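You operate a simulated robot arm through the tools that you are given. There is no shell and no other tool. Be economical: measure what you need, move in short steps, check, and stop when the job is done.

You are at the controls of a simulated two-armed robot. One attempt, no reset.

Task
Take the short cross tube and put it on top of the carton of sleeves. Put the gold coil in the blue guide bin. Take the red banded fitting and put it on the blue job card. Take the orange banded fitting and put it on top of the flux carton. Stack the aluminium block labelled "H6" from the top of the grey tool cabinet on top of the aluminium block labelled "D2". Take the orange cloth and leave it on the middle of the mill table. Open the top tool cabinet drawer, put the steel bar on the top of the small parts bench away in the inside of the top tool cabinet drawer and shut the drawer again. Pick up the 28.6 mm collared tube from the top of the small parts bench with one hand, pass it to the other hand and put it on the space under the stay shelf. Take the green card from the top of the small parts bench and put it on the shelf under the small parts bench. Open the middle cupboard door, fetch the blue cup and set it in the shelf of the middle cupboard and shut the door again. The order is free.

The check looks at the end state, three seconds after you hand in, the way a careful person would. Anything else that was tipped, shoved, dropped, spilled or broken makes it a failure. Flat cloth is picked up by pressing the open fingertips on it (5 to 10 N) and closing them slowly along it; thin cloth reads only 2 to 8 mm in the jaws.

Robot
Two 6-joint arms with two-finger parallel grippers on one trunk, on a base that drives. Base frame: it is fixed to the floor where the robot stands at the start and does not move with it; the origin is under the middle of the robot, x ahead of it, y to its left, z up. Units: mm, degrees, N and s.
The left shoulder is at the start at [80, 216, 1565], the right one opposite. Places, roughly: aluminium block [1500, -2000, 750]; blue cup (6x6x3 cm) [1800, 5100, 900]; blue guide bin [500, -1750, 250]; blue job card [4250, -1000, 750]; carton of sleeves [-250, 3500, 1000]; collared tube [0, -2000, 750]; flux carton [250, -1750, 250]; gold coil (4x4x2 cm) [100, -1700, 800]; green card [-500, -2000, 750]; inside of the top tool cabinet drawer [1400, -2000, 600]; middle cupboard door [-1700, 5000, 500]; middle of the mill table [3600, -1500, 1100]; orange banded fitting (7x7x5 cm) [2000, -1900, 800]; orange cloth (9x7x3 cm) [1100, -1900, 900]; red banded fitting (7x7x5 cm) [3600, 0, 900]; shelf of the middle cupboard [-1900, 5000, 500]; shelf under the small parts bench [-100, -2000, 300]; short cross tube (6x2x2 cm) [500, 0, 900]; space under the stay shelf (60x15 cm) [540, 220, 880]; steel bar [500, -2000, 750]; top tool cabinet drawer [1400, -1900, 700]. Payload 3.43 kg a hand.
The TCP of each hand is the grasp point between the finger pads, 30 mm short of the fingertips. In the tool frame z runs along the fingers and y along their closing line. Largest opening 94 mm; finger width 28, thickness 10; the body of the gripper, 50 by 96 mm, starts 55 mm behind the TCP.
Orientation is told as [roll, pitch, yaw] about the base's x, y, z axes, in that order, counted from this pose: with the fingers straight down and closing along the base's y, the tool's x points along the base's -x, its y along +y and its z along -z.

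Tools
- The arms move only by the tool arm_command. It takes "left_rows", "right_rows" or both (then of equal length, played together; a hand with none holds still); each is a list of rows, each a list of 3 entries, a list of its own where there are three numbers: the turn, a rotation vector about the base's x, y, z in degrees, then the shift along the base's x, y, z in mm, then the opening, from 0 (shut) to 1 (fully open). In form: [[[wx, wy, wz], [tx, ty, tz], jaw], ...]. A call has 1 to 8 rows; each row shifts and turns the commanded pose from where the row before left it. A row lasts 0.2 s, in which the tool goes at most 50 mm and 8.6 degrees; a call with a longer step from one row to the next is refused whole, and so is a gripper value outside its range. A pose out of reach is approached as far as the arm can. The call stops where the force on the tool passes 40 N (or 10 N more than at its start, if that is more) or the arm is blocked; 0.2 s more then pass. Each finger travels about 72 mm/s and halts on what it meets, pressing with about 20 N; the grip force reading is that of the motor and also rises with nothing between the fingers. The clock runs only during rows and for 0.2 s after the last one: add rows that do not move to give the fingers time. The reply holds the time, the measured pose of the TCP, the force on the tool along the base axes, the opening and the grip force, in the units named above and with some noise, with the torque about the TCP (base axes, N m) and any sound that the robot's microphone picked up.
- Cameras (640 x 400 px; columns grow to the right, rows downward): "scene" is now at [88.1, 24.8, 1705.9]; the picture's right is [0.38, -0.93, 0.00], its down [-0.82, -0.34, -0.46] and it looks along [0.43, 0.18, -0.89] (base axes); focal length 286 px, centre (320, 200). "left" rides on the left gripper at [76, -14, -102] in its tool frame; the picture's right is [0.18, 0.98, 0.00], its down [-0.75, 0.14, -0.64] and it looks along [-0.63, 0.12, 0.77] (tool axes); focal length 243 px, centre (320, 200). "right" rides on the right gripper at [76, 14, -103] in its tool frame; the picture's right is [-0.18, 0.98, 0.00], its down [-0.75, -0.14, -0.64] and it looks along [-0.63, -0.12, 0.77] (tool axes); focal length 243 px, centre (320, 200). There is no depth. A picture from a camera that has moved, and an enlarged one, comes with that camera's place and axes in the base frame and with its lens.
- camera(camera): a new picture of that camera. It takes no simulated time.
- move_column(by): slides the trunk up (or, below 0, down) by that many mm; the arms and the scene camera ride with it, the base frame stays. It gives what a move gives, with no picture.
- base_move(legs): drives the robot by 1 to 6 legs, each [ahead, left, turn to the left] in mm, mm and degrees, along the robot's own axes; the way and the turn of a leg run together, so that a leg with both is an arc; at most 1500 mm and 180 degrees a leg. The arms and the cameras ride along, it lands a little off, and it stops where it bumps. It gives what a move gives.
- pan_tilt(pan, tilt): turns the head with the scene camera to pan (to the left, within 86 degrees either way) and tilt (down, from -29 to 69), counted from straight ahead of the robot. It gives what a move gives.
- close_up(camera, box): a new picture of the part [left, top, right, bottom] of that camera's present view, enlarged. It takes no simulated time.
- close_job(): hands the job in; it is judged then, once.

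Work in short steps. Places have to be worked out from the pictures, the camera data and where the tool is seen: move nearer, look again, correct. Check each grasp and each placing, and mend what went wrong. You have 577 turns and 370 pictures in all, those below and enlarged ones among them. Open the grippers and draw the arms clear of the work before you hand the job in, unless the task says otherwise; then end with one line.

The tools are called by a JSON object that holds its "fn" and its "kwargs". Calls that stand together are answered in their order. arm_command: Moves the arms, as the interface text tells. Its arguments: {"type":"object","properties":{"left_rows":{"type":"array","items":{"type":"array"}},"right_rows":{"type":"array","items":{"type":"array"}}},"required":[]} The other tools are called the same way: move_column (by) slides the trunk up or down; base_move (legs) drives the base; pan_tilt (pan, tilt) turns the head that bears the scene camera; camera (camera) takes a picture; close_up (camera, box) takes an enlarged picture of a part of a camera's view; close_job () hands the job in.

At the start:

```text
clock: 0.0
left_tool_pos: [235.8, 213.4, 999.9]
left_tool_rot: [-0.1, 0.0, -0.1]
left_force: [-0.1, -0.4, -0.1]
left_wrist_torque: [0.0, -0.02, 0.01]
left_width: 93.8
left_finger_force: 0.1
right_tool_pos: [389.9, 1.2, 999.2]
right_tool_rot: [0.0, 0.0, 0.1]
right_force: [0.1, -1.1, 0.3]
right_wrist_torque: [0.02, 0.0, 0.01]
right_width: 94.2
right_finger_force: 0.0
trunk travel left (down, up): [-795.0, 45.0]
robot x, y, heading: [-3.9, 0.9, -0.1]
head pan, tilt: [22.2, 62.4]
```

scene: 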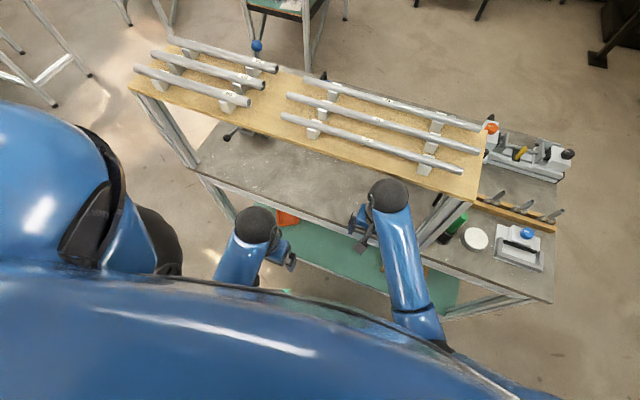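
right: 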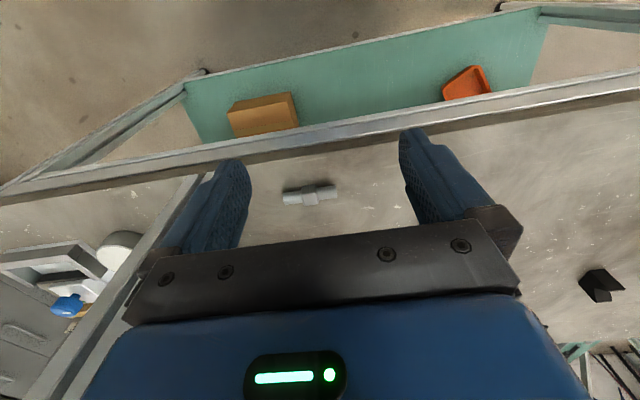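
left: 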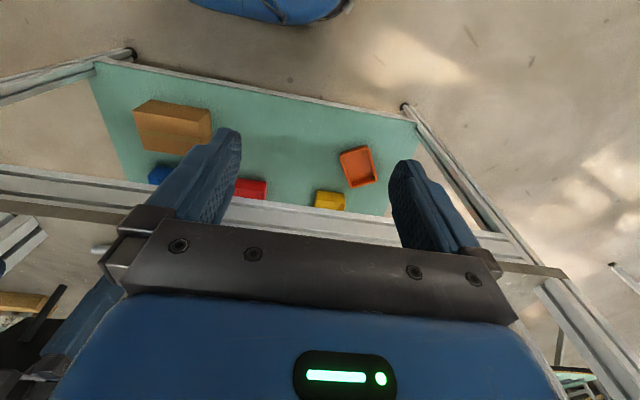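

I'll survey first, starting with the bench ahead.

{"fn": "pan_tilt", "kwargs": {"pan": 0, "tilt": 45}}

{"fn": "camera", "kwargs": {"camera": "scene"}}

{"fn": "pan_tilt", "kwargs": {"pan": -80, "tilt": 30}}

{"fn": "camera", "kwargs": {"camera": "scene"}}

{"fn": "pan_tilt", "kwargs": {"pan": 80, "tilt": 20}}

{"fn": "camera", "kwargs": {"camera": "scene"}}

{"fn": "pan_tilt", "kwargs": {"pan": -25, "tilt": 20}}

{"fn": "camera", "kwargs": {"camera": "scene"}}

```text
clock: 0.9
left_tool_pos: [236.1, 213.9, 999.0]
left_tool_rot: [-0.1, 0.0, -0.1]
left_force: [0.0, 0.2, -0.4]
left_wrist_torque: [-0.01, 0.0, -0.02]
left_width: 94.3
left_finger_force: 0.0
right_tool_pos: [387.9, 2.4, 1000.3]
right_tool_rot: [0.0, 0.1, 0.0]
right_force: [-0.3, 0.7, 0.1]
right_wrist_torque: [-0.02, 0.0, -0.01]
right_width: 94.2
right_finger_force: 0.1
trunk travel left (down, up): [-795.0, 45.0]
robot x, y, heading: [2.8, 3.3, 0.0]
head pan, tilt: [0.0, 45.0]
```

```text
366 pictures are left
camera scene: at [110.4, 0.8, 1728.0], right [0.0, -1.0, 0.0], down [-0.71, 0.0, -0.71], along [0.71, 0.0, -0.71], focal length 286 px, centre (320, 200)
```

scene: 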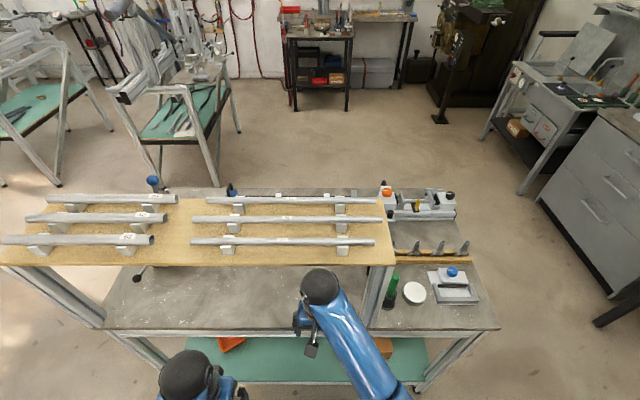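

```text
clock: 2.4
left_tool_pos: [237.7, 214.4, 999.8]
left_tool_rot: [0.0, 0.0, 0.0]
left_force: [0.0, 0.0, 0.1]
left_wrist_torque: [0.0, -0.04, -0.01]
left_width: 93.9
left_finger_force: 0.0
right_tool_pos: [389.5, 1.4, 999.0]
right_tool_rot: [0.0, 0.0, -0.1]
right_force: [0.7, -0.7, 1.1]
right_wrist_torque: [-0.01, 0.03, -0.03]
right_width: 93.8
right_finger_force: 0.1
trunk travel left (down, up): [-795.0, 45.0]
robot x, y, heading: [-3.8, 0.5, 0.1]
head pan, tilt: [-80.0, 30.0]
```

```text
365 pictures are left
camera scene: at [44.8, -88.4, 1750.7], right [-0.98, -0.17, 0.0], down [-0.09, 0.49, -0.87], along [0.15, -0.85, -0.5], focal length 286 px, centre (320, 200)
```

scene: 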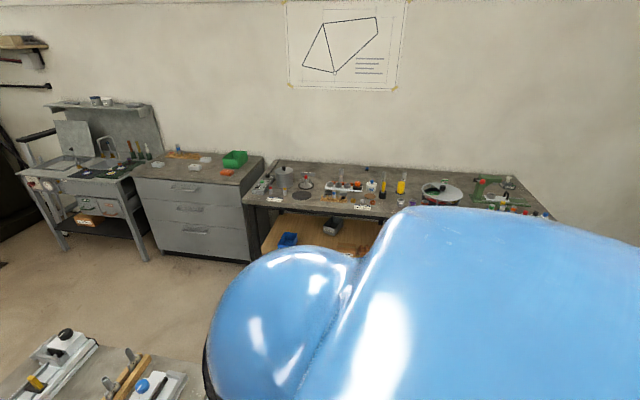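

```text
clock: 4.8
left_tool_pos: [235.7, 213.4, 1001.6]
left_tool_rot: [0.0, 0.0, -0.1]
left_force: [-0.4, 0.7, 0.1]
left_wrist_torque: [0.01, 0.02, -0.01]
left_width: 93.9
left_finger_force: 0.2
right_tool_pos: [390.3, 1.3, 1000.0]
right_tool_rot: [-0.1, -0.1, 0.0]
right_force: [-0.6, 0.2, -0.8]
right_wrist_torque: [-0.02, 0.01, -0.01]
right_width: 94.0
right_finger_force: 0.0
trunk travel left (down, up): [-795.0, 45.0]
robot x, y, heading: [-1.6, -4.1, 0.3]
head pan, tilt: [80.0, 20.0]
```

```text
364 pictures are left
camera scene: at [45.3, 92.4, 1766.7], right [0.98, -0.17, 0.0], down [-0.06, -0.34, -0.94], along [0.16, 0.93, -0.34], focal length 286 px, centre (320, 200)
```

scene: 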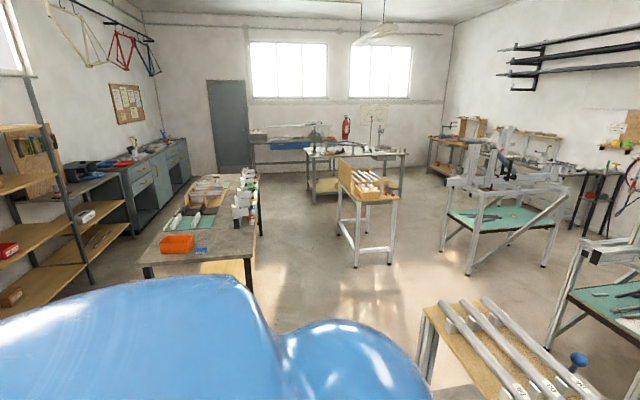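

```text
clock: 6.7
left_tool_pos: [237.0, 213.6, 1000.3]
left_tool_rot: [0.0, 0.0, 0.0]
left_force: [0.7, 0.4, -0.3]
left_wrist_torque: [-0.02, 0.03, 0.0]
left_width: 94.0
left_finger_force: 0.1
right_tool_pos: [389.8, 0.1, 999.7]
right_tool_rot: [0.1, 0.0, 0.0]
right_force: [-0.7, -0.4, 0.1]
right_wrist_torque: [-0.01, 0.02, 0.03]
right_width: 94.0
right_finger_force: 0.1
trunk travel left (down, up): [-795.0, 45.0]
robot x, y, heading: [-0.2, 0.4, -0.3]
head pan, tilt: [-25.0, 20.0]
```

```text
363 pictures are left
camera scene: at [113.5, -38.7, 1766.7], right [-0.42, -0.91, 0.0], down [-0.31, 0.14, -0.94], along [0.85, -0.4, -0.34], focal length 286 px, centre (320, 200)
```

scene: 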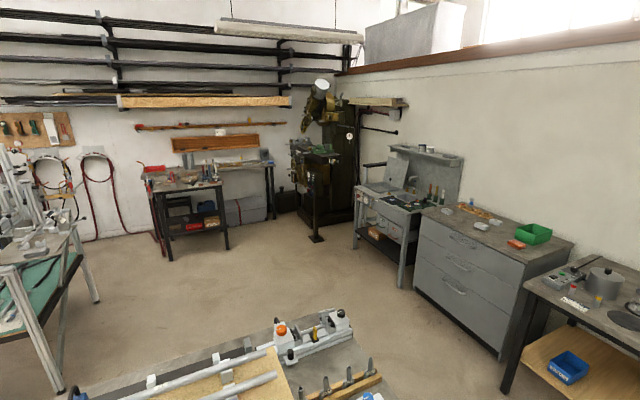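

The short cross tube lies near [480,-27,885], just under the front edge of the stay shelf (about z 1210). I'll tilt the right tool forward so the wrist clears the shelf, then lower the trunk a bit.

{"fn": "arm_command", "kwargs": {"right_rows": [[[0, -8, 0], [0, 0, 0], 1], [[0, -8, 0], [0, 0, 0], 1], [[0, -8, 0], [0, 0, 0], 1], [[0, -8, 0], [0, 0, 0], 1], [[0, 0, 0], [0, 0, 0], 1]]}}

{"fn": "camera", "kwargs": {"camera": "right"}}

{"fn": "move_column", "kwargs": {"by": -80}}

{"fn": "camera", "kwargs": {"camera": "right"}}

```text
clock: 7.9
left_tool_pos: [237.8, 214.5, 999.0]
left_tool_rot: [0.1, 0.0, 0.1]
left_force: [0.0, 0.7, 0.3]
left_wrist_torque: [-0.01, -0.02, 0.0]
left_width: 94.0
left_finger_force: 0.2
right_tool_pos: [390.0, 0.2, 999.8]
right_tool_rot: [0.0, -32.1, 0.0]
right_force: [-0.3, -0.7, 0.1]
right_wrist_torque: [0.02, 0.04, -0.05]
right_width: 93.7
right_finger_force: 0.1
trunk travel left (down, up): [-795.0, 45.0]
robot x, y, heading: [-2.6, 2.8, 0.0]
head pan, tilt: [-25.0, 20.0]
```

```text
362 pictures are left
camera right: at [269.9, 14.8, 1046.8], right [0.16, 0.98, 0.1], down [0.3, -0.14, 0.94], along [0.94, -0.12, -0.31], focal length 243 px, centre (320, 200)
```

right: 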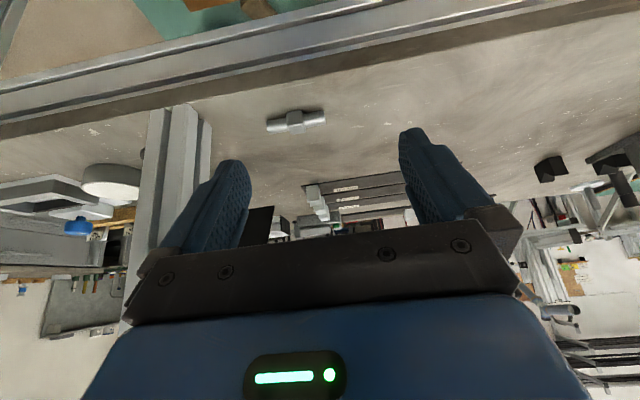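

```text
clock: 9.0
left_tool_pos: [236.5, 213.2, 920.2]
left_tool_rot: [0.1, 0.0, 0.1]
left_force: [0.0, -0.1, 1.4]
left_wrist_torque: [-0.05, 0.02, -0.06]
left_width: 94.2
left_finger_force: 0.0
right_tool_pos: [389.5, 1.6, 919.9]
right_tool_rot: [0.1, -32.0, 0.0]
right_force: [1.0, -0.3, 0.0]
right_wrist_torque: [0.07, 0.03, 0.0]
right_width: 94.0
right_finger_force: 0.1
trunk travel left (down, up): [-715.0, 125.0]
robot x, y, heading: [0.5, -1.9, 0.1]
head pan, tilt: [-25.0, 20.0]
```

```text
361 pictures are left
camera right: at [270.0, 14.7, 966.9], right [0.16, 0.98, 0.1], down [0.3, -0.14, 0.94], along [0.94, -0.12, -0.32], focal length 243 px, centre (320, 200)
```

right: 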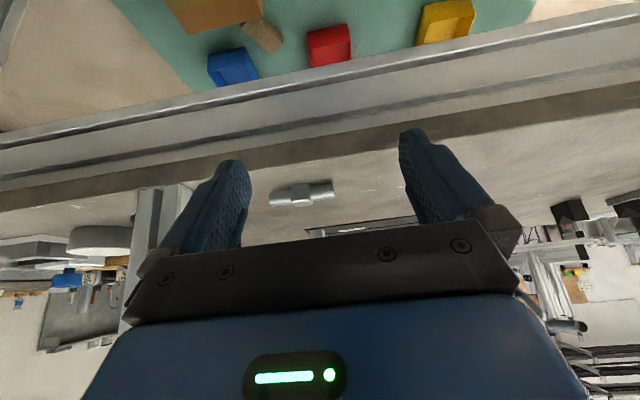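

Triangulated: tube centre ≈ [483,-30,885], lying along y. I'll straddle its ends with the open jaws at a 25° tilt and come down beside it.

{"fn": "arm_command", "kwargs": {"right_rows": [[[0, 7, 0], [0, -31, 12], 1], [[0, 0, 0], [41, 0, 0], 1], [[0, 0, 0], [41, 0, 0], 1], [[0, 0, 0], [0, 0, 0], 1]]}}

{"fn": "camera", "kwargs": {"camera": "right"}}

```text
clock: 10.0
left_tool_pos: [235.1, 214.3, 919.2]
left_tool_rot: [0.1, -0.1, 0.0]
left_force: [0.3, 0.1, 0.3]
left_wrist_torque: [0.01, -0.02, -0.01]
left_width: 93.8
left_finger_force: 0.1
right_tool_pos: [471.9, -27.8, 933.8]
right_tool_rot: [0.0, -25.0, 0.1]
right_force: [-0.7, -0.3, 0.5]
right_wrist_torque: [0.01, 0.0, 0.0]
right_width: 94.1
right_finger_force: 0.1
trunk travel left (down, up): [-715.0, 125.0]
robot x, y, heading: [1.7, -0.6, -0.1]
head pan, tilt: [-25.0, 20.0]
```

```text
360 pictures are left
camera right: at [359.1, -14.9, 995.4], right [0.17, 0.98, 0.08], down [0.41, -0.14, 0.9], along [0.9, -0.12, -0.43], focal length 243 px, centre (320, 200)
```

right: 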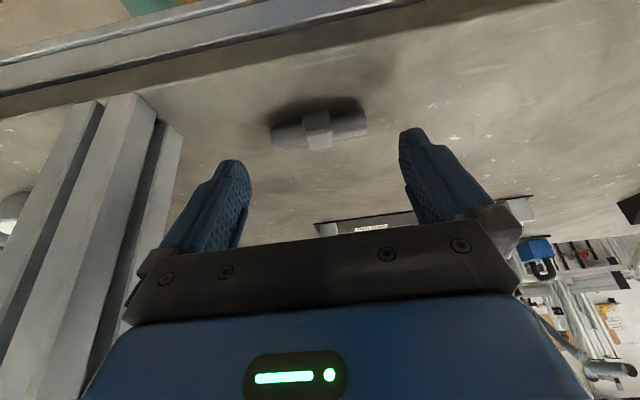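

Estimate confirmed (tube at [483,-29]). Lower and close on it.

{"fn": "arm_command", "kwargs": {"right_rows": [[[0, 0, 0], [0, -1, -12], 1], [[0, 0, 0], [0, 0, -10], 1], [[0, 0, 0], [0, 0, 0], 0.6], [[0, 0, 0], [0, 0, 0], 0.3], [[0, 0, 0], [0, 0, 0], 0.3], [[0, 0, 0], [0, 0, 0], 0.3]]}}

{"fn": "camera", "kwargs": {"camera": "right"}}

```text
clock: 11.4
left_tool_pos: [234.9, 212.4, 920.8]
left_tool_rot: [0.1, -0.2, 0.0]
left_force: [-0.4, 0.2, 0.1]
left_wrist_torque: [-0.01, -0.03, 0.03]
left_width: 94.1
left_finger_force: 0.1
right_tool_pos: [471.6, -29.7, 912.7]
right_tool_rot: [0.2, -25.2, -0.1]
right_force: [0.5, -6.8, 26.8]
right_wrist_torque: [-1.12, -0.05, -0.2]
right_width: 59.2
right_finger_force: 20.2
trunk travel left (down, up): [-715.0, 125.0]
robot x, y, heading: [0.9, 0.8, 0.1]
head pan, tilt: [-25.0, 20.0]
```

```text
359 pictures are left
camera right: at [358.2, -16.5, 973.8], right [0.17, 0.98, 0.08], down [0.41, -0.14, 0.9], along [0.9, -0.12, -0.42], focal length 243 px, centre (320, 200)
```

right: 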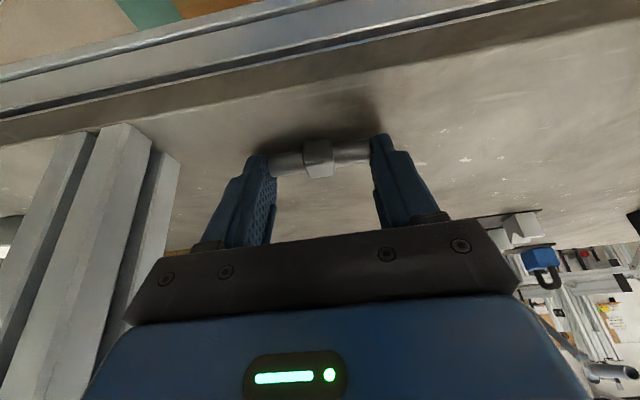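

Gripped at 59 mm. Lift and draw back from under the shelf.

{"fn": "arm_command", "kwargs": {"right_rows": [[[0, 0, 0], [0, 0, 15], 0.3], [[0, 0, 0], [0, 0, 20], 0.3], [[0, 0, 0], [-40, 0, 5], 0.3], [[0, 0, 0], [-50, 0, 0], 0.3], [[0, 0, 0], [-50, 0, 0], 0.3], [[0, 0, 0], [-40, 0, 0], 0.3]]}}

{"fn": "camera", "kwargs": {"camera": "right"}}

```text
clock: 12.8
left_tool_pos: [235.8, 214.6, 920.4]
left_tool_rot: [0.1, -0.2, 0.0]
left_force: [-0.4, 0.1, -0.3]
left_wrist_torque: [-0.04, -0.02, -0.01]
left_width: 94.0
left_finger_force: 0.0
right_tool_pos: [289.7, -31.8, 951.0]
right_tool_rot: [-0.1, -25.0, 0.0]
right_force: [0.4, 0.2, -1.1]
right_wrist_torque: [0.0, 0.02, 0.0]
right_width: 59.1
right_finger_force: 20.5
trunk travel left (down, up): [-715.0, 125.0]
robot x, y, heading: [1.2, -4.0, -0.1]
head pan, tilt: [-25.0, 20.0]
```

```text
358 pictures are left
camera right: at [176.9, -18.2, 1012.2], right [0.17, 0.98, 0.08], down [0.41, -0.14, 0.9], along [0.9, -0.12, -0.43], focal length 243 px, centre (320, 200)
```

right: 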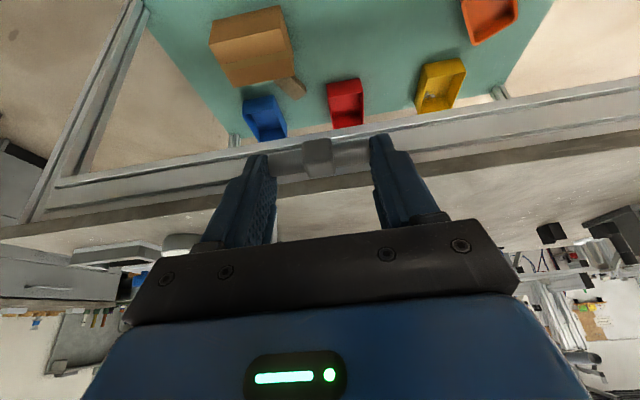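

Tube is held. Now drive round toward the long table with the carton of sleeves, holding it, and look on the way.

{"fn": "base_move", "kwargs": {"legs": [[-150, 0, 0], [0, 0, 90], [950, 0, 0], [0, -520, 0], [1200, 0, 0]]}}

{"fn": "pan_tilt", "kwargs": {"pan": 30, "tilt": 30}}

{"fn": "camera", "kwargs": {"camera": "scene"}}

```text
clock: 31.0
left_tool_pos: [44.4, 2403.3, 918.9]
left_tool_rot: [0.0, -0.1, 93.2]
left_force: [-0.1, -0.6, 0.8]
left_wrist_torque: [-0.01, 0.01, 0.0]
left_width: 94.0
left_finger_force: 0.2
right_tool_pos: [285.7, 2472.9, 951.0]
right_tool_rot: [0.0, -25.0, 93.2]
right_force: [0.7, -0.6, -0.3]
right_wrist_torque: [0.03, 0.0, -0.01]
right_width: 59.1
right_finger_force: 20.2
trunk travel left (down, up): [-715.0, 125.0]
robot x, y, heading: [274.0, 2179.1, 93.5]
head pan, tilt: [-25.0, 20.0]
```

```text
clock: 32.3
left_tool_pos: [46.3, 2403.9, 919.5]
left_tool_rot: [0.0, 0.0, 93.3]
left_force: [-0.8, 0.3, -0.2]
left_wrist_torque: [0.01, 0.0, 0.02]
left_width: 94.1
left_finger_force: 0.1
right_tool_pos: [287.3, 2472.2, 950.1]
right_tool_rot: [-0.2, -25.0, 93.2]
right_force: [0.2, -0.1, -0.7]
right_wrist_torque: [-0.01, 0.02, -0.01]
right_width: 59.2
right_finger_force: 20.2
trunk travel left (down, up): [-715.0, 125.0]
robot x, y, heading: [271.8, 2179.6, 93.1]
head pan, tilt: [30.0, 30.0]
```

```text
357 pictures are left
camera scene: at [219.6, 2286.8, 1670.7], right [0.84, 0.55, 0.0], down [0.27, -0.42, -0.87], along [-0.47, 0.72, -0.5], focal length 286 px, centre (320, 200)
```

scene: 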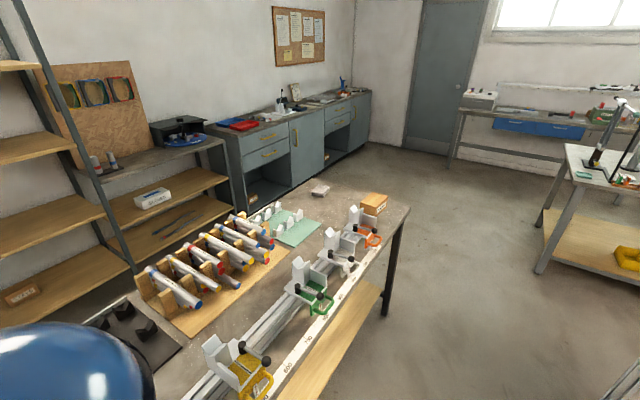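

The small carton at the far table corner is near [-215,3430]. Enlarge to read it.

{"fn": "close_up", "kwargs": {"camera": "scene", "box": [330, 170, 430, 240]}}

```text
5.71 times, centred on (380, 205) of scene
camera zoom: at [219.6, 2286.8, 1670.7], right [0.84, 0.55, 0.0], down [0.27, -0.42, -0.87], along [-0.47, 0.72, -0.5], focal length 1637 px, centre (-23, 171)
```

zoom: 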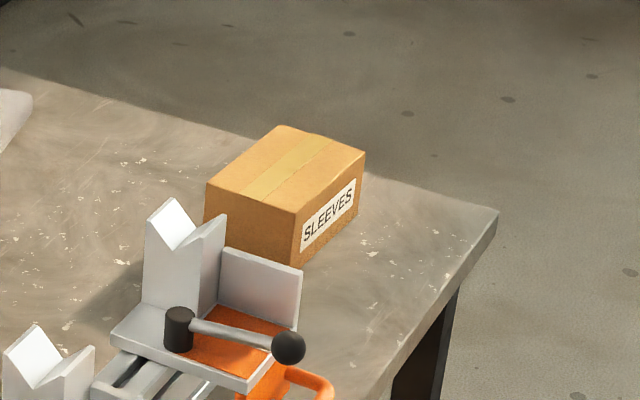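

Confirmed "SLEEVES" carton, centre ≈ [-247,3512], top z ≈ 930. Drive to stand east of it, facing -x.

{"fn": "base_move", "kwargs": {"legs": [[0, -127, 0], [1266, 0, 0], [0, 0, 86.9]]}}

{"fn": "pan_tilt", "kwargs": {"pan": 0, "tilt": 50}}

{"fn": "camera", "kwargs": {"camera": "scene"}}

```text
clock: 43.2
left_tool_pos: [87.0, 3236.3, 919.2]
left_tool_rot: [0.0, 0.0, -179.2]
left_force: [-0.2, 0.4, 0.4]
left_wrist_torque: [0.02, -0.01, 0.01]
left_width: 94.1
left_finger_force: 0.0
right_tool_pos: [27.9, 3481.9, 950.0]
right_tool_rot: [-0.1, -25.0, -179.2]
right_force: [0.5, 0.5, -0.8]
right_wrist_torque: [-0.01, -0.02, -0.01]
right_width: 59.3
right_finger_force: 20.5
trunk travel left (down, up): [-715.0, 125.0]
robot x, y, heading: [318.0, 3453.9, -179.2]
head pan, tilt: [30.0, 30.0]
```

```text
clock: 44.2
left_tool_pos: [86.8, 3236.9, 919.9]
left_tool_rot: [-0.1, 0.0, -179.2]
left_force: [-0.2, -0.7, 1.0]
left_wrist_torque: [0.0, 0.01, 0.0]
left_width: 93.9
left_finger_force: 0.0
right_tool_pos: [28.4, 3480.4, 951.4]
right_tool_rot: [-0.1, -25.0, -179.1]
right_force: [-0.1, -0.7, 0.4]
right_wrist_torque: [0.03, 0.0, 0.0]
right_width: 58.9
right_finger_force: 20.0
trunk travel left (down, up): [-715.0, 125.0]
robot x, y, heading: [316.8, 3452.9, -179.1]
head pan, tilt: [0.0, 50.0]
```

```text
355 pictures are left
camera scene: at [211.9, 3453.2, 1641.2], right [-0.02, 1.0, 0.0], down [0.77, 0.01, -0.64], along [-0.64, -0.01, -0.77], focal length 286 px, centre (320, 200)
```

scene: 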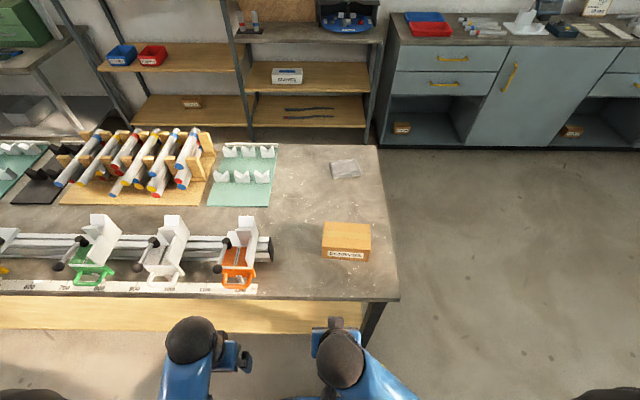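

Carton position agrees ([-240,3517]). Raise the right hand, step the base ahead 70, then extend over the carton.

{"fn": "arm_command", "kwargs": {"right_rows": [[[0, 0, 0], [0, 0, 40], 0.3], [[0, 0, 0], [0, 0, 30], 0.3]]}}

{"fn": "base_move", "kwargs": {"legs": [[70, 0, 0]]}}

{"fn": "arm_command", "kwargs": {"right_rows": [[[0, 0, 0], [-47, 9, 0], 0.3], [[0, 0, 0], [-47, 9, 0], 0.3], [[0, 0, 0], [-47, 9, 0], 0.3], [[0, 0, 0], [-45, 9, 0], 0.3], [[0, 0, 0], [0, 0, 0], 0.3]]}}

{"fn": "camera", "kwargs": {"camera": "right"}}

{"fn": "camera", "kwargs": {"camera": "scene"}}

```text
clock: 44.8
left_tool_pos: [87.5, 3235.8, 919.8]
left_tool_rot: [0.0, 0.0, -179.3]
left_force: [-0.5, -0.7, 0.1]
left_wrist_torque: [0.0, 0.01, -0.01]
left_width: 94.0
left_finger_force: 0.0
right_tool_pos: [30.5, 3480.9, 1018.3]
right_tool_rot: [0.1, -25.1, -179.1]
right_force: [0.2, 0.1, 0.2]
right_wrist_torque: [-0.02, -0.01, 0.01]
right_width: 59.0
right_finger_force: 20.1
trunk travel left (down, up): [-715.0, 125.0]
robot x, y, heading: [319.4, 3454.0, -179.1]
head pan, tilt: [0.0, 50.0]
```

```text
clock: 45.8
left_tool_pos: [24.3, 3236.0, 922.1]
left_tool_rot: [0.1, -0.4, -179.1]
left_force: [0.4, 0.7, -0.1]
left_wrist_torque: [-0.03, 0.06, 0.0]
left_width: 94.4
left_finger_force: 0.0
right_tool_pos: [-32.2, 3480.7, 1022.4]
right_tool_rot: [0.2, -25.5, -179.2]
right_force: [0.8, 0.1, -0.7]
right_wrist_torque: [-0.02, 0.07, 0.01]
right_width: 59.2
right_finger_force: 20.1
trunk travel left (down, up): [-715.0, 125.0]
robot x, y, heading: [251.0, 3451.4, -179.2]
head pan, tilt: [0.0, 50.0]
```

```text
clock: 47.0
left_tool_pos: [20.6, 3235.9, 920.0]
left_tool_rot: [0.0, -0.2, -179.0]
left_force: [0.3, 0.4, 0.5]
left_wrist_torque: [-0.04, 0.02, 0.01]
left_width: 94.0
left_finger_force: 0.0
right_tool_pos: [-222.1, 3517.7, 1019.7]
right_tool_rot: [0.1, -25.1, -179.1]
right_force: [0.5, -0.2, -0.9]
right_wrist_torque: [0.04, 0.02, 0.0]
right_width: 59.3
right_finger_force: 20.1
trunk travel left (down, up): [-715.0, 125.0]
robot x, y, heading: [249.9, 3454.3, -179.0]
head pan, tilt: [0.0, 50.0]
```

```text
354 pictures are left
camera right: at [-110.6, 3504.3, 1080.4], right [-0.15, -0.99, 0.08], down [-0.41, 0.14, 0.9], along [-0.9, 0.1, -0.42], focal length 243 px, centre (320, 200)
```

right: 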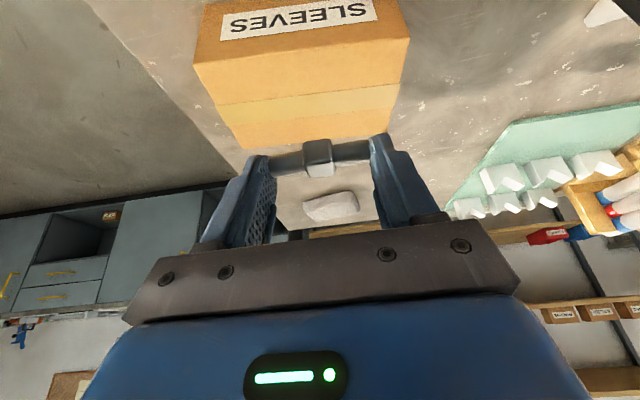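

```text
353 pictures are left
camera scene: at [145.9, 3452.2, 1641.3], right [-0.02, 1.0, 0.0], down [0.77, 0.01, -0.64], along [-0.64, -0.01, -0.77], focal length 286 px, centre (320, 200)
```

scene: 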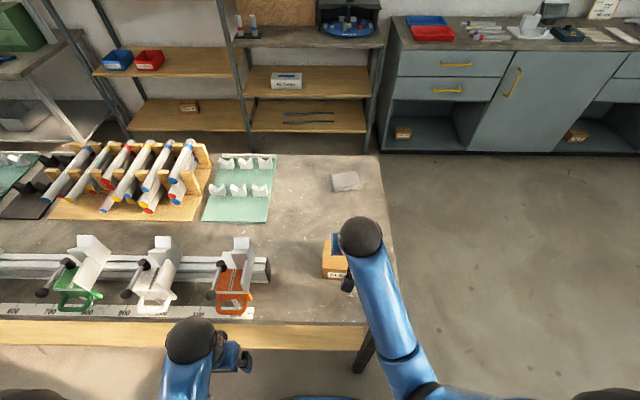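

Carton top spans x -290…-208, y 3450…3590 at z≈930. Lower the tube to its centre, watching the force.

{"fn": "arm_command", "kwargs": {"right_rows": [[[0, 0, 0], [-15, 2, -10], 0.3], [[0, 0, 0], [0, 0, -20], 0.3], [[0, 0, 0], [0, 0, -14], 0.3], [[0, 0, 0], [0, 0, 0], 0.3]]}}

{"fn": "camera", "kwargs": {"camera": "right"}}

```text
clock: 48.0
left_tool_pos: [19.4, 3234.9, 919.4]
left_tool_rot: [0.1, 0.0, -179.1]
left_force: [0.1, -0.5, 0.0]
left_wrist_torque: [-0.03, 0.01, -0.04]
left_width: 94.0
left_finger_force: 0.1
right_tool_pos: [-238.7, 3518.6, 976.0]
right_tool_rot: [0.2, -25.1, -179.1]
right_force: [0.4, 0.0, -0.4]
right_wrist_torque: [0.03, 0.03, 0.03]
right_width: 58.9
right_finger_force: 19.5
trunk travel left (down, up): [-715.0, 125.0]
robot x, y, heading: [252.1, 3454.0, -179.1]
head pan, tilt: [0.0, 50.0]
```

```text
352 pictures are left
camera right: at [-127.2, 3505.0, 1036.0], right [-0.15, -0.99, 0.08], down [-0.41, 0.14, 0.9], along [-0.9, 0.1, -0.43], focal length 243 px, centre (320, 200)
```

right: 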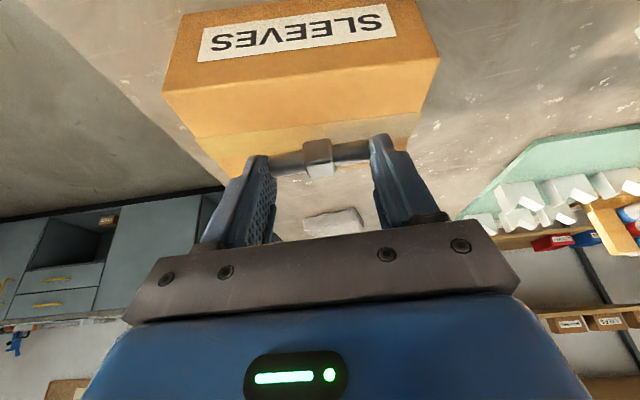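

Continue down in small steps until contact.

{"fn": "arm_command", "kwargs": {"right_rows": [[[0, 0, 0], [0, 0, -4], 0.3], [[0, 0, 0], [0, 0, -4], 0.3], [[0, 0, 0], [0, 0, 0], 0.3]]}}

```text
clock: 48.8
left_tool_pos: [19.8, 3236.4, 919.9]
left_tool_rot: [0.0, -0.1, -179.2]
left_force: [0.1, 0.3, 0.9]
left_wrist_torque: [-0.03, 0.01, 0.02]
left_width: 94.2
left_finger_force: 0.1
right_tool_pos: [-238.5, 3518.5, 967.4]
right_tool_rot: [0.2, -25.0, -179.0]
right_force: [-0.9, 0.1, -0.7]
right_wrist_torque: [-0.02, 0.01, 0.02]
right_width: 59.2
right_finger_force: 20.2
trunk travel left (down, up): [-715.0, 125.0]
robot x, y, heading: [250.9, 3453.0, -179.1]
head pan, tilt: [0.0, 50.0]
```

{"fn": "arm_command", "kwargs": {"right_rows": [[[0, 0, 0], [0, 0, -3], 0.3], [[0, 0, 0], [0, 0, 0], 0.3]]}}

{"fn": "camera", "kwargs": {"camera": "right"}}

```text
clock: 49.4
left_tool_pos: [19.4, 3235.4, 919.0]
left_tool_rot: [0.0, 0.1, -179.1]
left_force: [-0.8, -0.3, -0.6]
left_wrist_torque: [-0.01, 0.0, -0.04]
left_width: 94.3
left_finger_force: 0.1
right_tool_pos: [-238.9, 3519.0, 964.7]
right_tool_rot: [0.2, -25.0, -179.1]
right_force: [-0.4, 0.6, -1.2]
right_wrist_torque: [-0.02, -0.01, -0.01]
right_width: 58.9
right_finger_force: 19.9
trunk travel left (down, up): [-715.0, 125.0]
robot x, y, heading: [253.6, 3454.1, -179.0]
head pan, tilt: [0.0, 50.0]
```

```text
351 pictures are left
camera right: at [-126.2, 3505.0, 1025.6], right [-0.15, -0.99, 0.08], down [-0.41, 0.14, 0.9], along [-0.9, 0.1, -0.43], focal length 243 px, centre (320, 200)
```

right: 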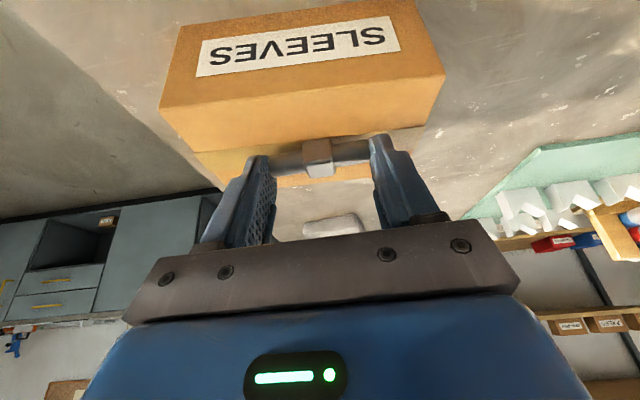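

Top looks to be about z 923; go on in small steps.

{"fn": "arm_command", "kwargs": {"right_rows": [[[0, 0, 0], [0, 0, -3], 0.3], [[0, 0, 0], [0, 0, 0], 0.3]]}}

{"fn": "arm_command", "kwargs": {"right_rows": [[[0, 0, 0], [0, 0, -3], 0.3], [[0, 0, 0], [0, 0, 0], 0.3]]}}

```text
clock: 50.0
left_tool_pos: [20.3, 3235.0, 920.4]
left_tool_rot: [0.0, 0.1, -179.1]
left_force: [0.2, 0.1, 1.1]
left_wrist_torque: [-0.01, 0.03, 0.01]
left_width: 94.1
left_finger_force: 0.1
right_tool_pos: [-237.4, 3518.4, 963.5]
right_tool_rot: [0.3, -25.4, -179.1]
right_force: [-1.4, 1.0, 12.8]
right_wrist_torque: [0.03, 0.15, -0.05]
right_width: 58.8
right_finger_force: 19.9
trunk travel left (down, up): [-715.0, 125.0]
robot x, y, heading: [249.5, 3455.4, -179.2]
head pan, tilt: [0.0, 50.0]
```

```text
clock: 50.6
left_tool_pos: [21.9, 3234.7, 921.9]
left_tool_rot: [0.0, -0.1, -179.1]
left_force: [0.0, 0.3, -0.1]
left_wrist_torque: [0.01, 0.01, 0.0]
left_width: 93.9
left_finger_force: 0.0
right_tool_pos: [-238.1, 3518.1, 962.4]
right_tool_rot: [0.3, -25.8, -179.1]
right_force: [-5.3, 3.3, 38.2]
right_wrist_torque: [0.9, 0.22, 0.15]
right_width: 59.2
right_finger_force: 20.2
trunk travel left (down, up): [-715.0, 125.0]
robot x, y, heading: [254.2, 3456.1, -179.0]
head pan, tilt: [0.0, 50.0]
```

Contact. Ease off, open, and lift away.

{"fn": "arm_command", "kwargs": {"right_rows": [[[0, 0, 0], [0, 0, 3], 0.3], [[0, 0, 0], [0, 0, 0], 0.7], [[0, 0, 0], [0, 0, 0], 0.9], [[0, 0, 0], [0, 0, 0], 0.9], [[0, 0, 0], [0, 0, 40], 0.9], [[0, 0, 0], [30, 0, 40], 0.9], [[0, 0, 0], [40, 0, 20], 0.9]]}}

{"fn": "camera", "kwargs": {"camera": "right"}}

```text
clock: 52.2
left_tool_pos: [20.8, 3235.7, 919.2]
left_tool_rot: [0.1, -0.2, -179.1]
left_force: [0.1, -0.4, -0.1]
left_wrist_torque: [0.01, 0.0, 0.01]
left_width: 94.1
left_finger_force: 0.0
right_tool_pos: [-168.6, 3518.5, 1051.2]
right_tool_rot: [0.2, -25.3, -179.0]
right_force: [-0.1, 0.0, 0.3]
right_wrist_torque: [-0.01, 0.01, 0.03]
right_width: 84.6
right_finger_force: 0.1
right hand out of reach, approached as far as the arm can: row 7
trunk travel left (down, up): [-715.0, 125.0]
robot x, y, heading: [255.6, 3454.0, -178.9]
head pan, tilt: [0.0, 50.0]
```

```text
350 pictures are left
camera right: at [-56.0, 3506.4, 1111.4], right [-0.15, -0.99, 0.08], down [-0.41, 0.14, 0.9], along [-0.9, 0.1, -0.42], focal length 243 px, centre (320, 200)
```

right: 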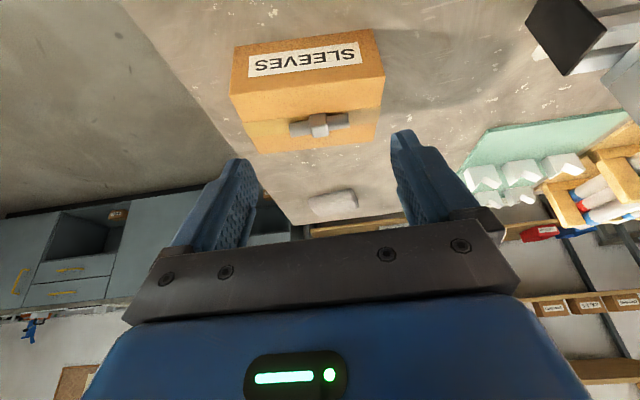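

Tube rests well on the carton. Next the cupboard: back off and drive to stand before the middle cupboard door (front plane about x=-1650, handle near y 4690, z 720).

{"fn": "base_move", "kwargs": {"legs": [[-220, 0, 0], [0, -1350, 0], [1100, 0, 0]]}}

{"fn": "pan_tilt", "kwargs": {"pan": 0, "tilt": 45}}

{"fn": "camera", "kwargs": {"camera": "scene"}}

```text
clock: 58.9
left_tool_pos: [190.3, 4374.2, 919.6]
left_tool_rot: [0.1, 0.1, 176.6]
left_force: [-0.6, -0.2, 0.2]
left_wrist_torque: [-0.05, -0.03, 0.0]
left_width: 94.3
left_finger_force: 0.1
right_tool_pos: [20.9, 4671.2, 1049.6]
right_tool_rot: [0.3, -25.2, 176.7]
right_force: [-0.7, 0.5, 0.1]
right_wrist_torque: [0.01, 0.03, 0.0]
right_width: 84.5
right_finger_force: 0.2
trunk travel left (down, up): [-715.0, 125.0]
robot x, y, heading: [441.8, 4574.7, 176.5]
head pan, tilt: [0.0, 50.0]
stopped in leg 2: the robot was blocked; the commanded pose is now the measured one
```

```text
clock: 59.5
left_tool_pos: [191.1, 4373.3, 919.0]
left_tool_rot: [0.1, 0.1, 176.6]
left_force: [1.4, -0.8, 0.6]
left_wrist_torque: [-0.05, -0.03, 0.01]
left_width: 94.0
left_finger_force: 0.0
right_tool_pos: [21.4, 4672.1, 1049.3]
right_tool_rot: [0.2, -25.3, 176.7]
right_force: [0.4, 0.4, 0.5]
right_wrist_torque: [0.02, -0.02, 0.0]
right_width: 84.6
right_finger_force: 0.1
trunk travel left (down, up): [-715.0, 125.0]
robot x, y, heading: [439.1, 4571.6, 176.7]
head pan, tilt: [0.0, 45.0]
```

```text
349 pictures are left
camera scene: at [325.5, 4580.9, 1647.9], right [0.06, 1.0, 0.0], down [0.71, -0.04, -0.71], along [-0.7, 0.04, -0.71], focal length 286 px, centre (320, 200)
```

scene: 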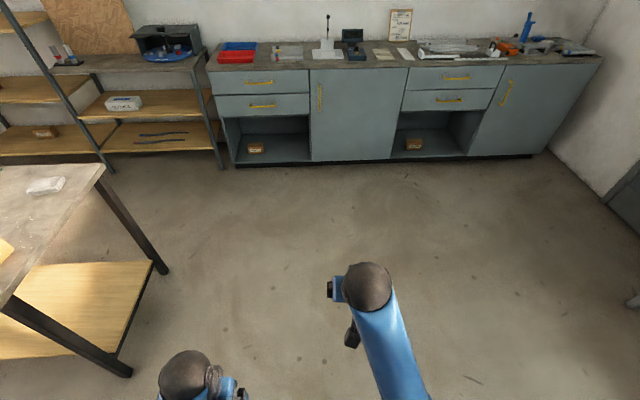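

It was blocked on its right side; look there to see what and that nothing was disturbed.

{"fn": "pan_tilt", "kwargs": {"pan": -75, "tilt": 45}}

{"fn": "camera", "kwargs": {"camera": "scene"}}

```text
clock: 61.0
left_tool_pos: [191.5, 4373.5, 919.9]
left_tool_rot: [0.1, 0.0, 176.7]
left_force: [0.1, 0.3, 0.4]
left_wrist_torque: [0.02, -0.02, -0.02]
left_width: 94.0
left_finger_force: 0.0
right_tool_pos: [22.5, 4669.7, 1050.3]
right_tool_rot: [0.3, -25.4, 176.7]
right_force: [0.2, -0.4, 0.7]
right_wrist_torque: [-0.02, 0.01, 0.01]
right_width: 84.5
right_finger_force: 0.0
trunk travel left (down, up): [-715.0, 125.0]
robot x, y, heading: [437.5, 4571.2, 176.6]
head pan, tilt: [-75.0, 45.0]
```

```text
348 pictures are left
camera scene: at [391.6, 4655.3, 1648.1], right [0.98, 0.2, 0.0], down [0.14, -0.69, -0.71], along [-0.14, 0.69, -0.71], focal length 286 px, centre (320, 200)
```

scene: 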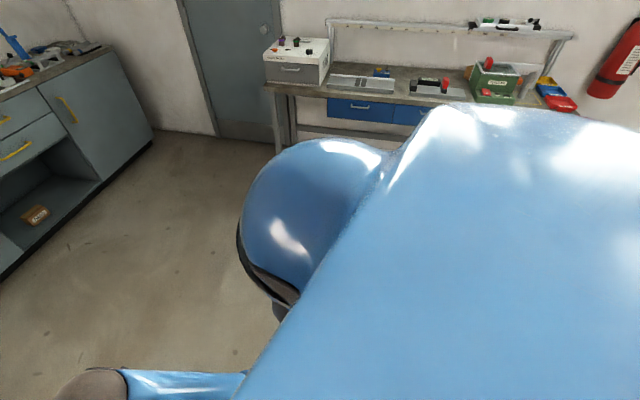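

It brushed the table corner behind its right; nothing seems moved. Go ahead away from it toward the cupboard.

{"fn": "base_move", "kwargs": {"legs": [[800, 0, 3.4], [500, 0, 0]]}}

{"fn": "pan_tilt", "kwargs": {"pan": 0, "tilt": 45}}

{"fn": "camera", "kwargs": {"camera": "scene"}}

{"fn": "pan_tilt", "kwargs": {"pan": -86, "tilt": 20}}

{"fn": "camera", "kwargs": {"camera": "scene"}}

```text
clock: 67.8
left_tool_pos: [-1085.9, 4377.8, 919.0]
left_tool_rot: [0.1, 0.1, -179.5]
left_force: [-0.4, 0.5, 0.4]
left_wrist_torque: [-0.02, 0.06, -0.01]
left_width: 93.8
left_finger_force: 0.0
right_tool_pos: [-1272.8, 4663.7, 1049.6]
right_tool_rot: [0.2, -25.4, -179.7]
right_force: [0.5, -0.1, -0.2]
right_wrist_torque: [-0.01, 0.01, -0.02]
right_width: 84.7
right_finger_force: 0.0
trunk travel left (down, up): [-715.0, 125.0]
robot x, y, heading: [-852.6, 4593.7, -179.6]
head pan, tilt: [-75.0, 45.0]
```

```text
clock: 69.3
left_tool_pos: [-1087.6, 4379.8, 920.4]
left_tool_rot: [0.1, 0.0, -179.6]
left_force: [-0.7, -0.3, -1.0]
left_wrist_torque: [0.04, 0.02, -0.03]
left_width: 93.8
left_finger_force: 0.1
right_tool_pos: [-1274.9, 4665.0, 1050.6]
right_tool_rot: [0.1, -25.4, -179.7]
right_force: [0.3, 1.2, 0.0]
right_wrist_torque: [-0.05, -0.01, -0.03]
right_width: 84.7
right_finger_force: 0.0
trunk travel left (down, up): [-715.0, 125.0]
robot x, y, heading: [-853.0, 4593.5, -179.5]
head pan, tilt: [0.0, 45.0]
```

```text
347 pictures are left
camera scene: at [-965.5, 4594.8, 1648.0], right [-0.01, 1.0, 0.0], down [0.71, 0.0, -0.71], along [-0.71, 0.0, -0.71], focal length 286 px, centre (320, 200)
```

scene: 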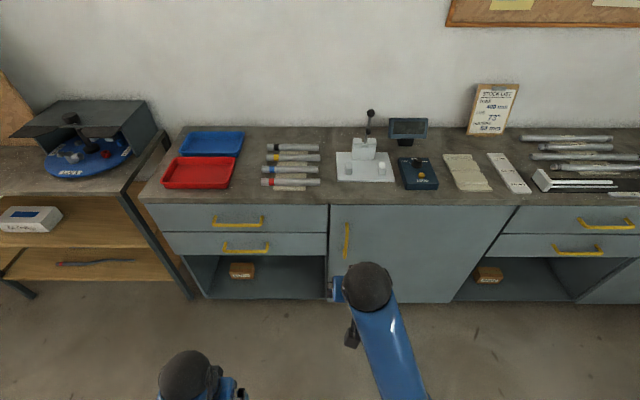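

```text
clock: 70.9
left_tool_pos: [-1086.1, 4378.6, 919.6]
left_tool_rot: [0.1, -0.1, -179.6]
left_force: [-0.3, 0.8, -0.1]
left_wrist_torque: [-0.01, 0.03, -0.01]
left_width: 93.7
left_finger_force: 0.0
right_tool_pos: [-1275.4, 4665.5, 1050.2]
right_tool_rot: [0.2, -25.3, -179.6]
right_force: [-0.2, -0.2, 0.0]
right_wrist_torque: [-0.02, 0.0, 0.0]
right_width: 84.6
right_finger_force: 0.0
trunk travel left (down, up): [-715.0, 125.0]
robot x, y, heading: [-850.3, 4595.6, -179.7]
head pan, tilt: [-85.9, 20.0]
```

```text
346 pictures are left
camera scene: at [-891.1, 4688.2, 1686.7], right [1.0, 0.08, 0.0], down [0.03, -0.34, -0.94], along [-0.07, 0.94, -0.34], focal length 286 px, centre (320, 200)
```

scene: 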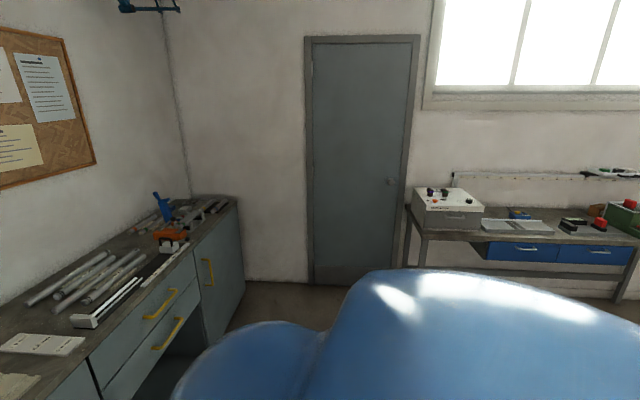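

Door spans y≈4630–5305 (hinge on the +y side), vertical handle at about [-1655,4700], z 590–840. I'll tilt the right tool towards horizontal and lower the trunk.

{"fn": "arm_command", "kwargs": {"right_rows": [[[0, 8, 0], [15, 0, 0], 0.9], [[0, 8, 0], [15, 0, 0], 0.9], [[0, 8, 0], [15, 0, 0], 0.9], [[0, 8, 0], [15, 0, 0], 0.9], [[0, 8, 0], [15, 0, 0], 0.9], [[0, 0, 0], [0, 0, 0], 0.9]]}}

{"fn": "move_column", "kwargs": {"by": -400}}

{"fn": "pan_tilt", "kwargs": {"pan": 0, "tilt": 45}}

{"fn": "camera", "kwargs": {"camera": "scene"}}

{"fn": "camera", "kwargs": {"camera": "right"}}

```text
clock: 72.3
left_tool_pos: [-1087.6, 4379.3, 919.7]
left_tool_rot: [0.0, 0.1, -179.7]
left_force: [0.6, -0.3, 0.6]
left_wrist_torque: [-0.02, 0.01, 0.02]
left_width: 94.0
left_finger_force: 0.0
right_tool_pos: [-1201.2, 4663.5, 1051.5]
right_tool_rot: [-0.4, -65.3, -179.2]
right_force: [-0.3, -0.8, -0.4]
right_wrist_torque: [-0.02, -0.01, 0.04]
right_width: 84.3
right_finger_force: 0.1
trunk travel left (down, up): [-715.0, 125.0]
robot x, y, heading: [-854.6, 4595.3, -179.8]
head pan, tilt: [-85.9, 20.0]
```

```text
clock: 76.1
left_tool_pos: [-1087.5, 4379.7, 519.1]
left_tool_rot: [0.1, 0.0, -179.6]
left_force: [0.8, -0.1, 0.2]
left_wrist_torque: [-0.01, -0.02, -0.02]
left_width: 94.1
left_finger_force: 0.1
right_tool_pos: [-1199.7, 4665.0, 650.9]
right_tool_rot: [-0.4, -65.2, -179.2]
right_force: [0.2, -0.5, -0.3]
right_wrist_torque: [0.04, 0.0, 0.01]
right_width: 84.7
right_finger_force: 0.0
trunk travel left (down, up): [-315.0, 525.0]
robot x, y, heading: [-853.2, 4594.4, -179.5]
head pan, tilt: [-85.9, 20.0]
```

```text
clock: 77.7
left_tool_pos: [-1086.9, 4379.0, 519.2]
left_tool_rot: [0.2, 0.0, -179.7]
left_force: [0.4, -0.7, 0.4]
left_wrist_torque: [-0.03, 0.01, -0.02]
left_width: 93.9
left_finger_force: 0.1
right_tool_pos: [-1199.8, 4664.8, 651.4]
right_tool_rot: [-0.4, -65.3, -179.1]
right_force: [-0.2, 0.9, 0.8]
right_wrist_torque: [-0.03, 0.01, -0.01]
right_width: 84.7
right_finger_force: 0.1
trunk travel left (down, up): [-315.0, 525.0]
robot x, y, heading: [-853.9, 4592.8, -179.6]
head pan, tilt: [0.0, 45.0]
```

```text
345 pictures are left
camera scene: at [-965.1, 4594.8, 1248.1], right [-0.01, 1.0, 0.0], down [0.71, 0.0, -0.71], along [-0.71, 0.0, -0.71], focal length 286 px, centre (320, 200)
```

scene: 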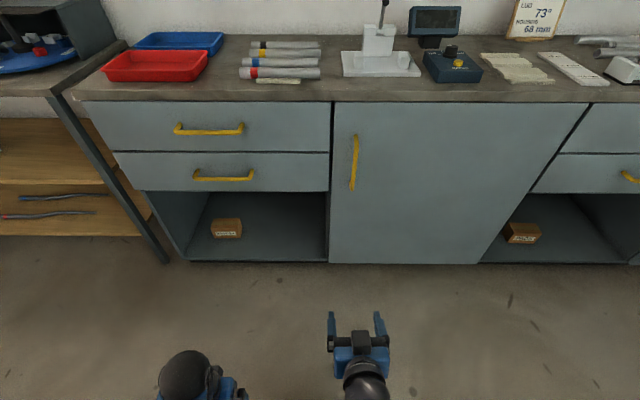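

```text
344 pictures are left
camera right: at [-1075.8, 4650.9, 625.0], right [-0.07, -0.98, 0.16], down [0.27, 0.14, 0.95], along [-0.96, 0.11, 0.25], focal length 243 px, centre (320, 200)
```

right: 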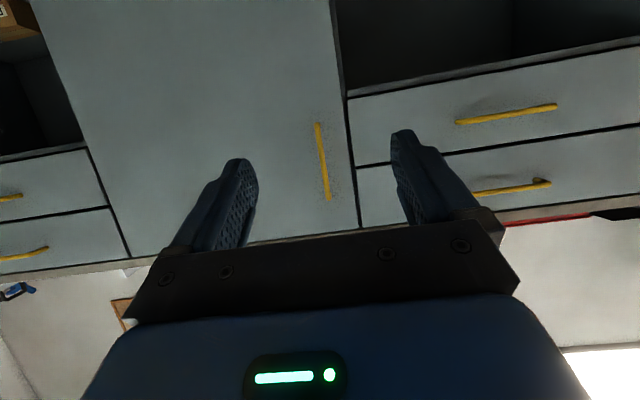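

Handle at y≈4695, z 593–785, x≈-1665. Align the right hand in y and z and approach with the base.

{"fn": "arm_command", "kwargs": {"right_rows": [[[0, 8, 0], [0, 15, 20], 1], [[0, 0, 0], [0, 15, 20], 1], [[0, 0, 0], [0, 0, 0], 1]]}}

{"fn": "base_move", "kwargs": {"legs": [[370, 0, 0]]}}

{"fn": "camera", "kwargs": {"camera": "right"}}

{"fn": "camera", "kwargs": {"camera": "scene"}}

```text
clock: 78.5
left_tool_pos: [-1086.5, 4378.6, 519.9]
left_tool_rot: [0.1, 0.0, -179.6]
left_force: [-0.5, -0.1, 0.3]
left_wrist_torque: [0.0, -0.02, 0.01]
left_width: 94.0
left_finger_force: 0.0
right_tool_pos: [-1198.9, 4695.2, 690.9]
right_tool_rot: [-1.0, -73.5, -178.5]
right_force: [0.0, 0.4, 0.2]
right_wrist_torque: [0.0, -0.03, -0.04]
right_width: 93.9
right_finger_force: 0.0
trunk travel left (down, up): [-315.0, 525.0]
robot x, y, heading: [-852.9, 4593.9, -179.8]
head pan, tilt: [0.0, 45.0]
```

```text
clock: 80.8
left_tool_pos: [-1448.2, 4376.3, 519.8]
left_tool_rot: [0.1, 0.0, -179.6]
left_force: [-1.0, -0.1, 0.2]
left_wrist_torque: [0.0, -0.01, 0.02]
left_width: 94.1
left_finger_force: 0.1
right_tool_pos: [-1562.2, 4692.6, 689.7]
right_tool_rot: [-1.0, -73.5, -178.6]
right_force: [-0.8, 0.8, 0.3]
right_wrist_torque: [0.0, -0.03, 0.02]
right_width: 94.3
right_finger_force: 0.0
trunk travel left (down, up): [-315.0, 525.0]
robot x, y, heading: [-1216.7, 4595.3, -179.6]
head pan, tilt: [0.0, 45.0]
```

```text
343 pictures are left
camera right: at [-1441.9, 4678.3, 647.5], right [-0.04, -0.98, 0.17], down [0.4, 0.14, 0.91], along [-0.92, 0.11, 0.39], focal length 243 px, centre (320, 200)
```

right: 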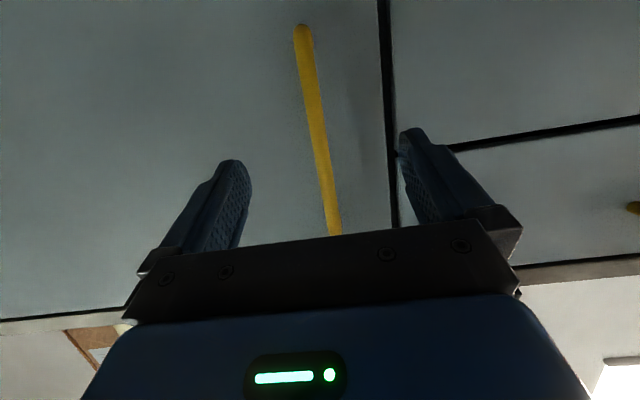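

```text
342 pictures are left
camera scene: at [-1327.0, 4592.3, 1248.0], right [-0.01, 1.0, 0.0], down [0.71, 0.01, -0.71], along [-0.71, -0.01, -0.71], focal length 286 px, centre (320, 200)
```

scene: 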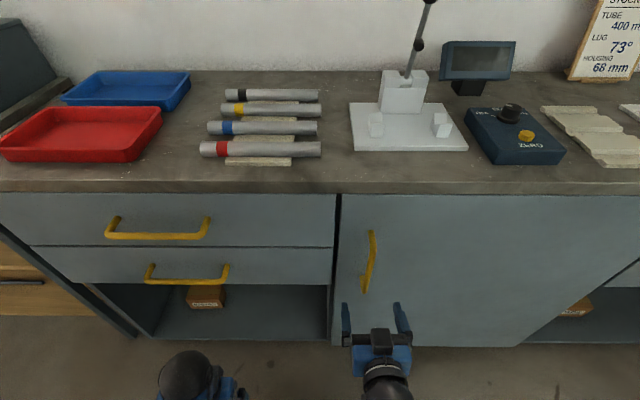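

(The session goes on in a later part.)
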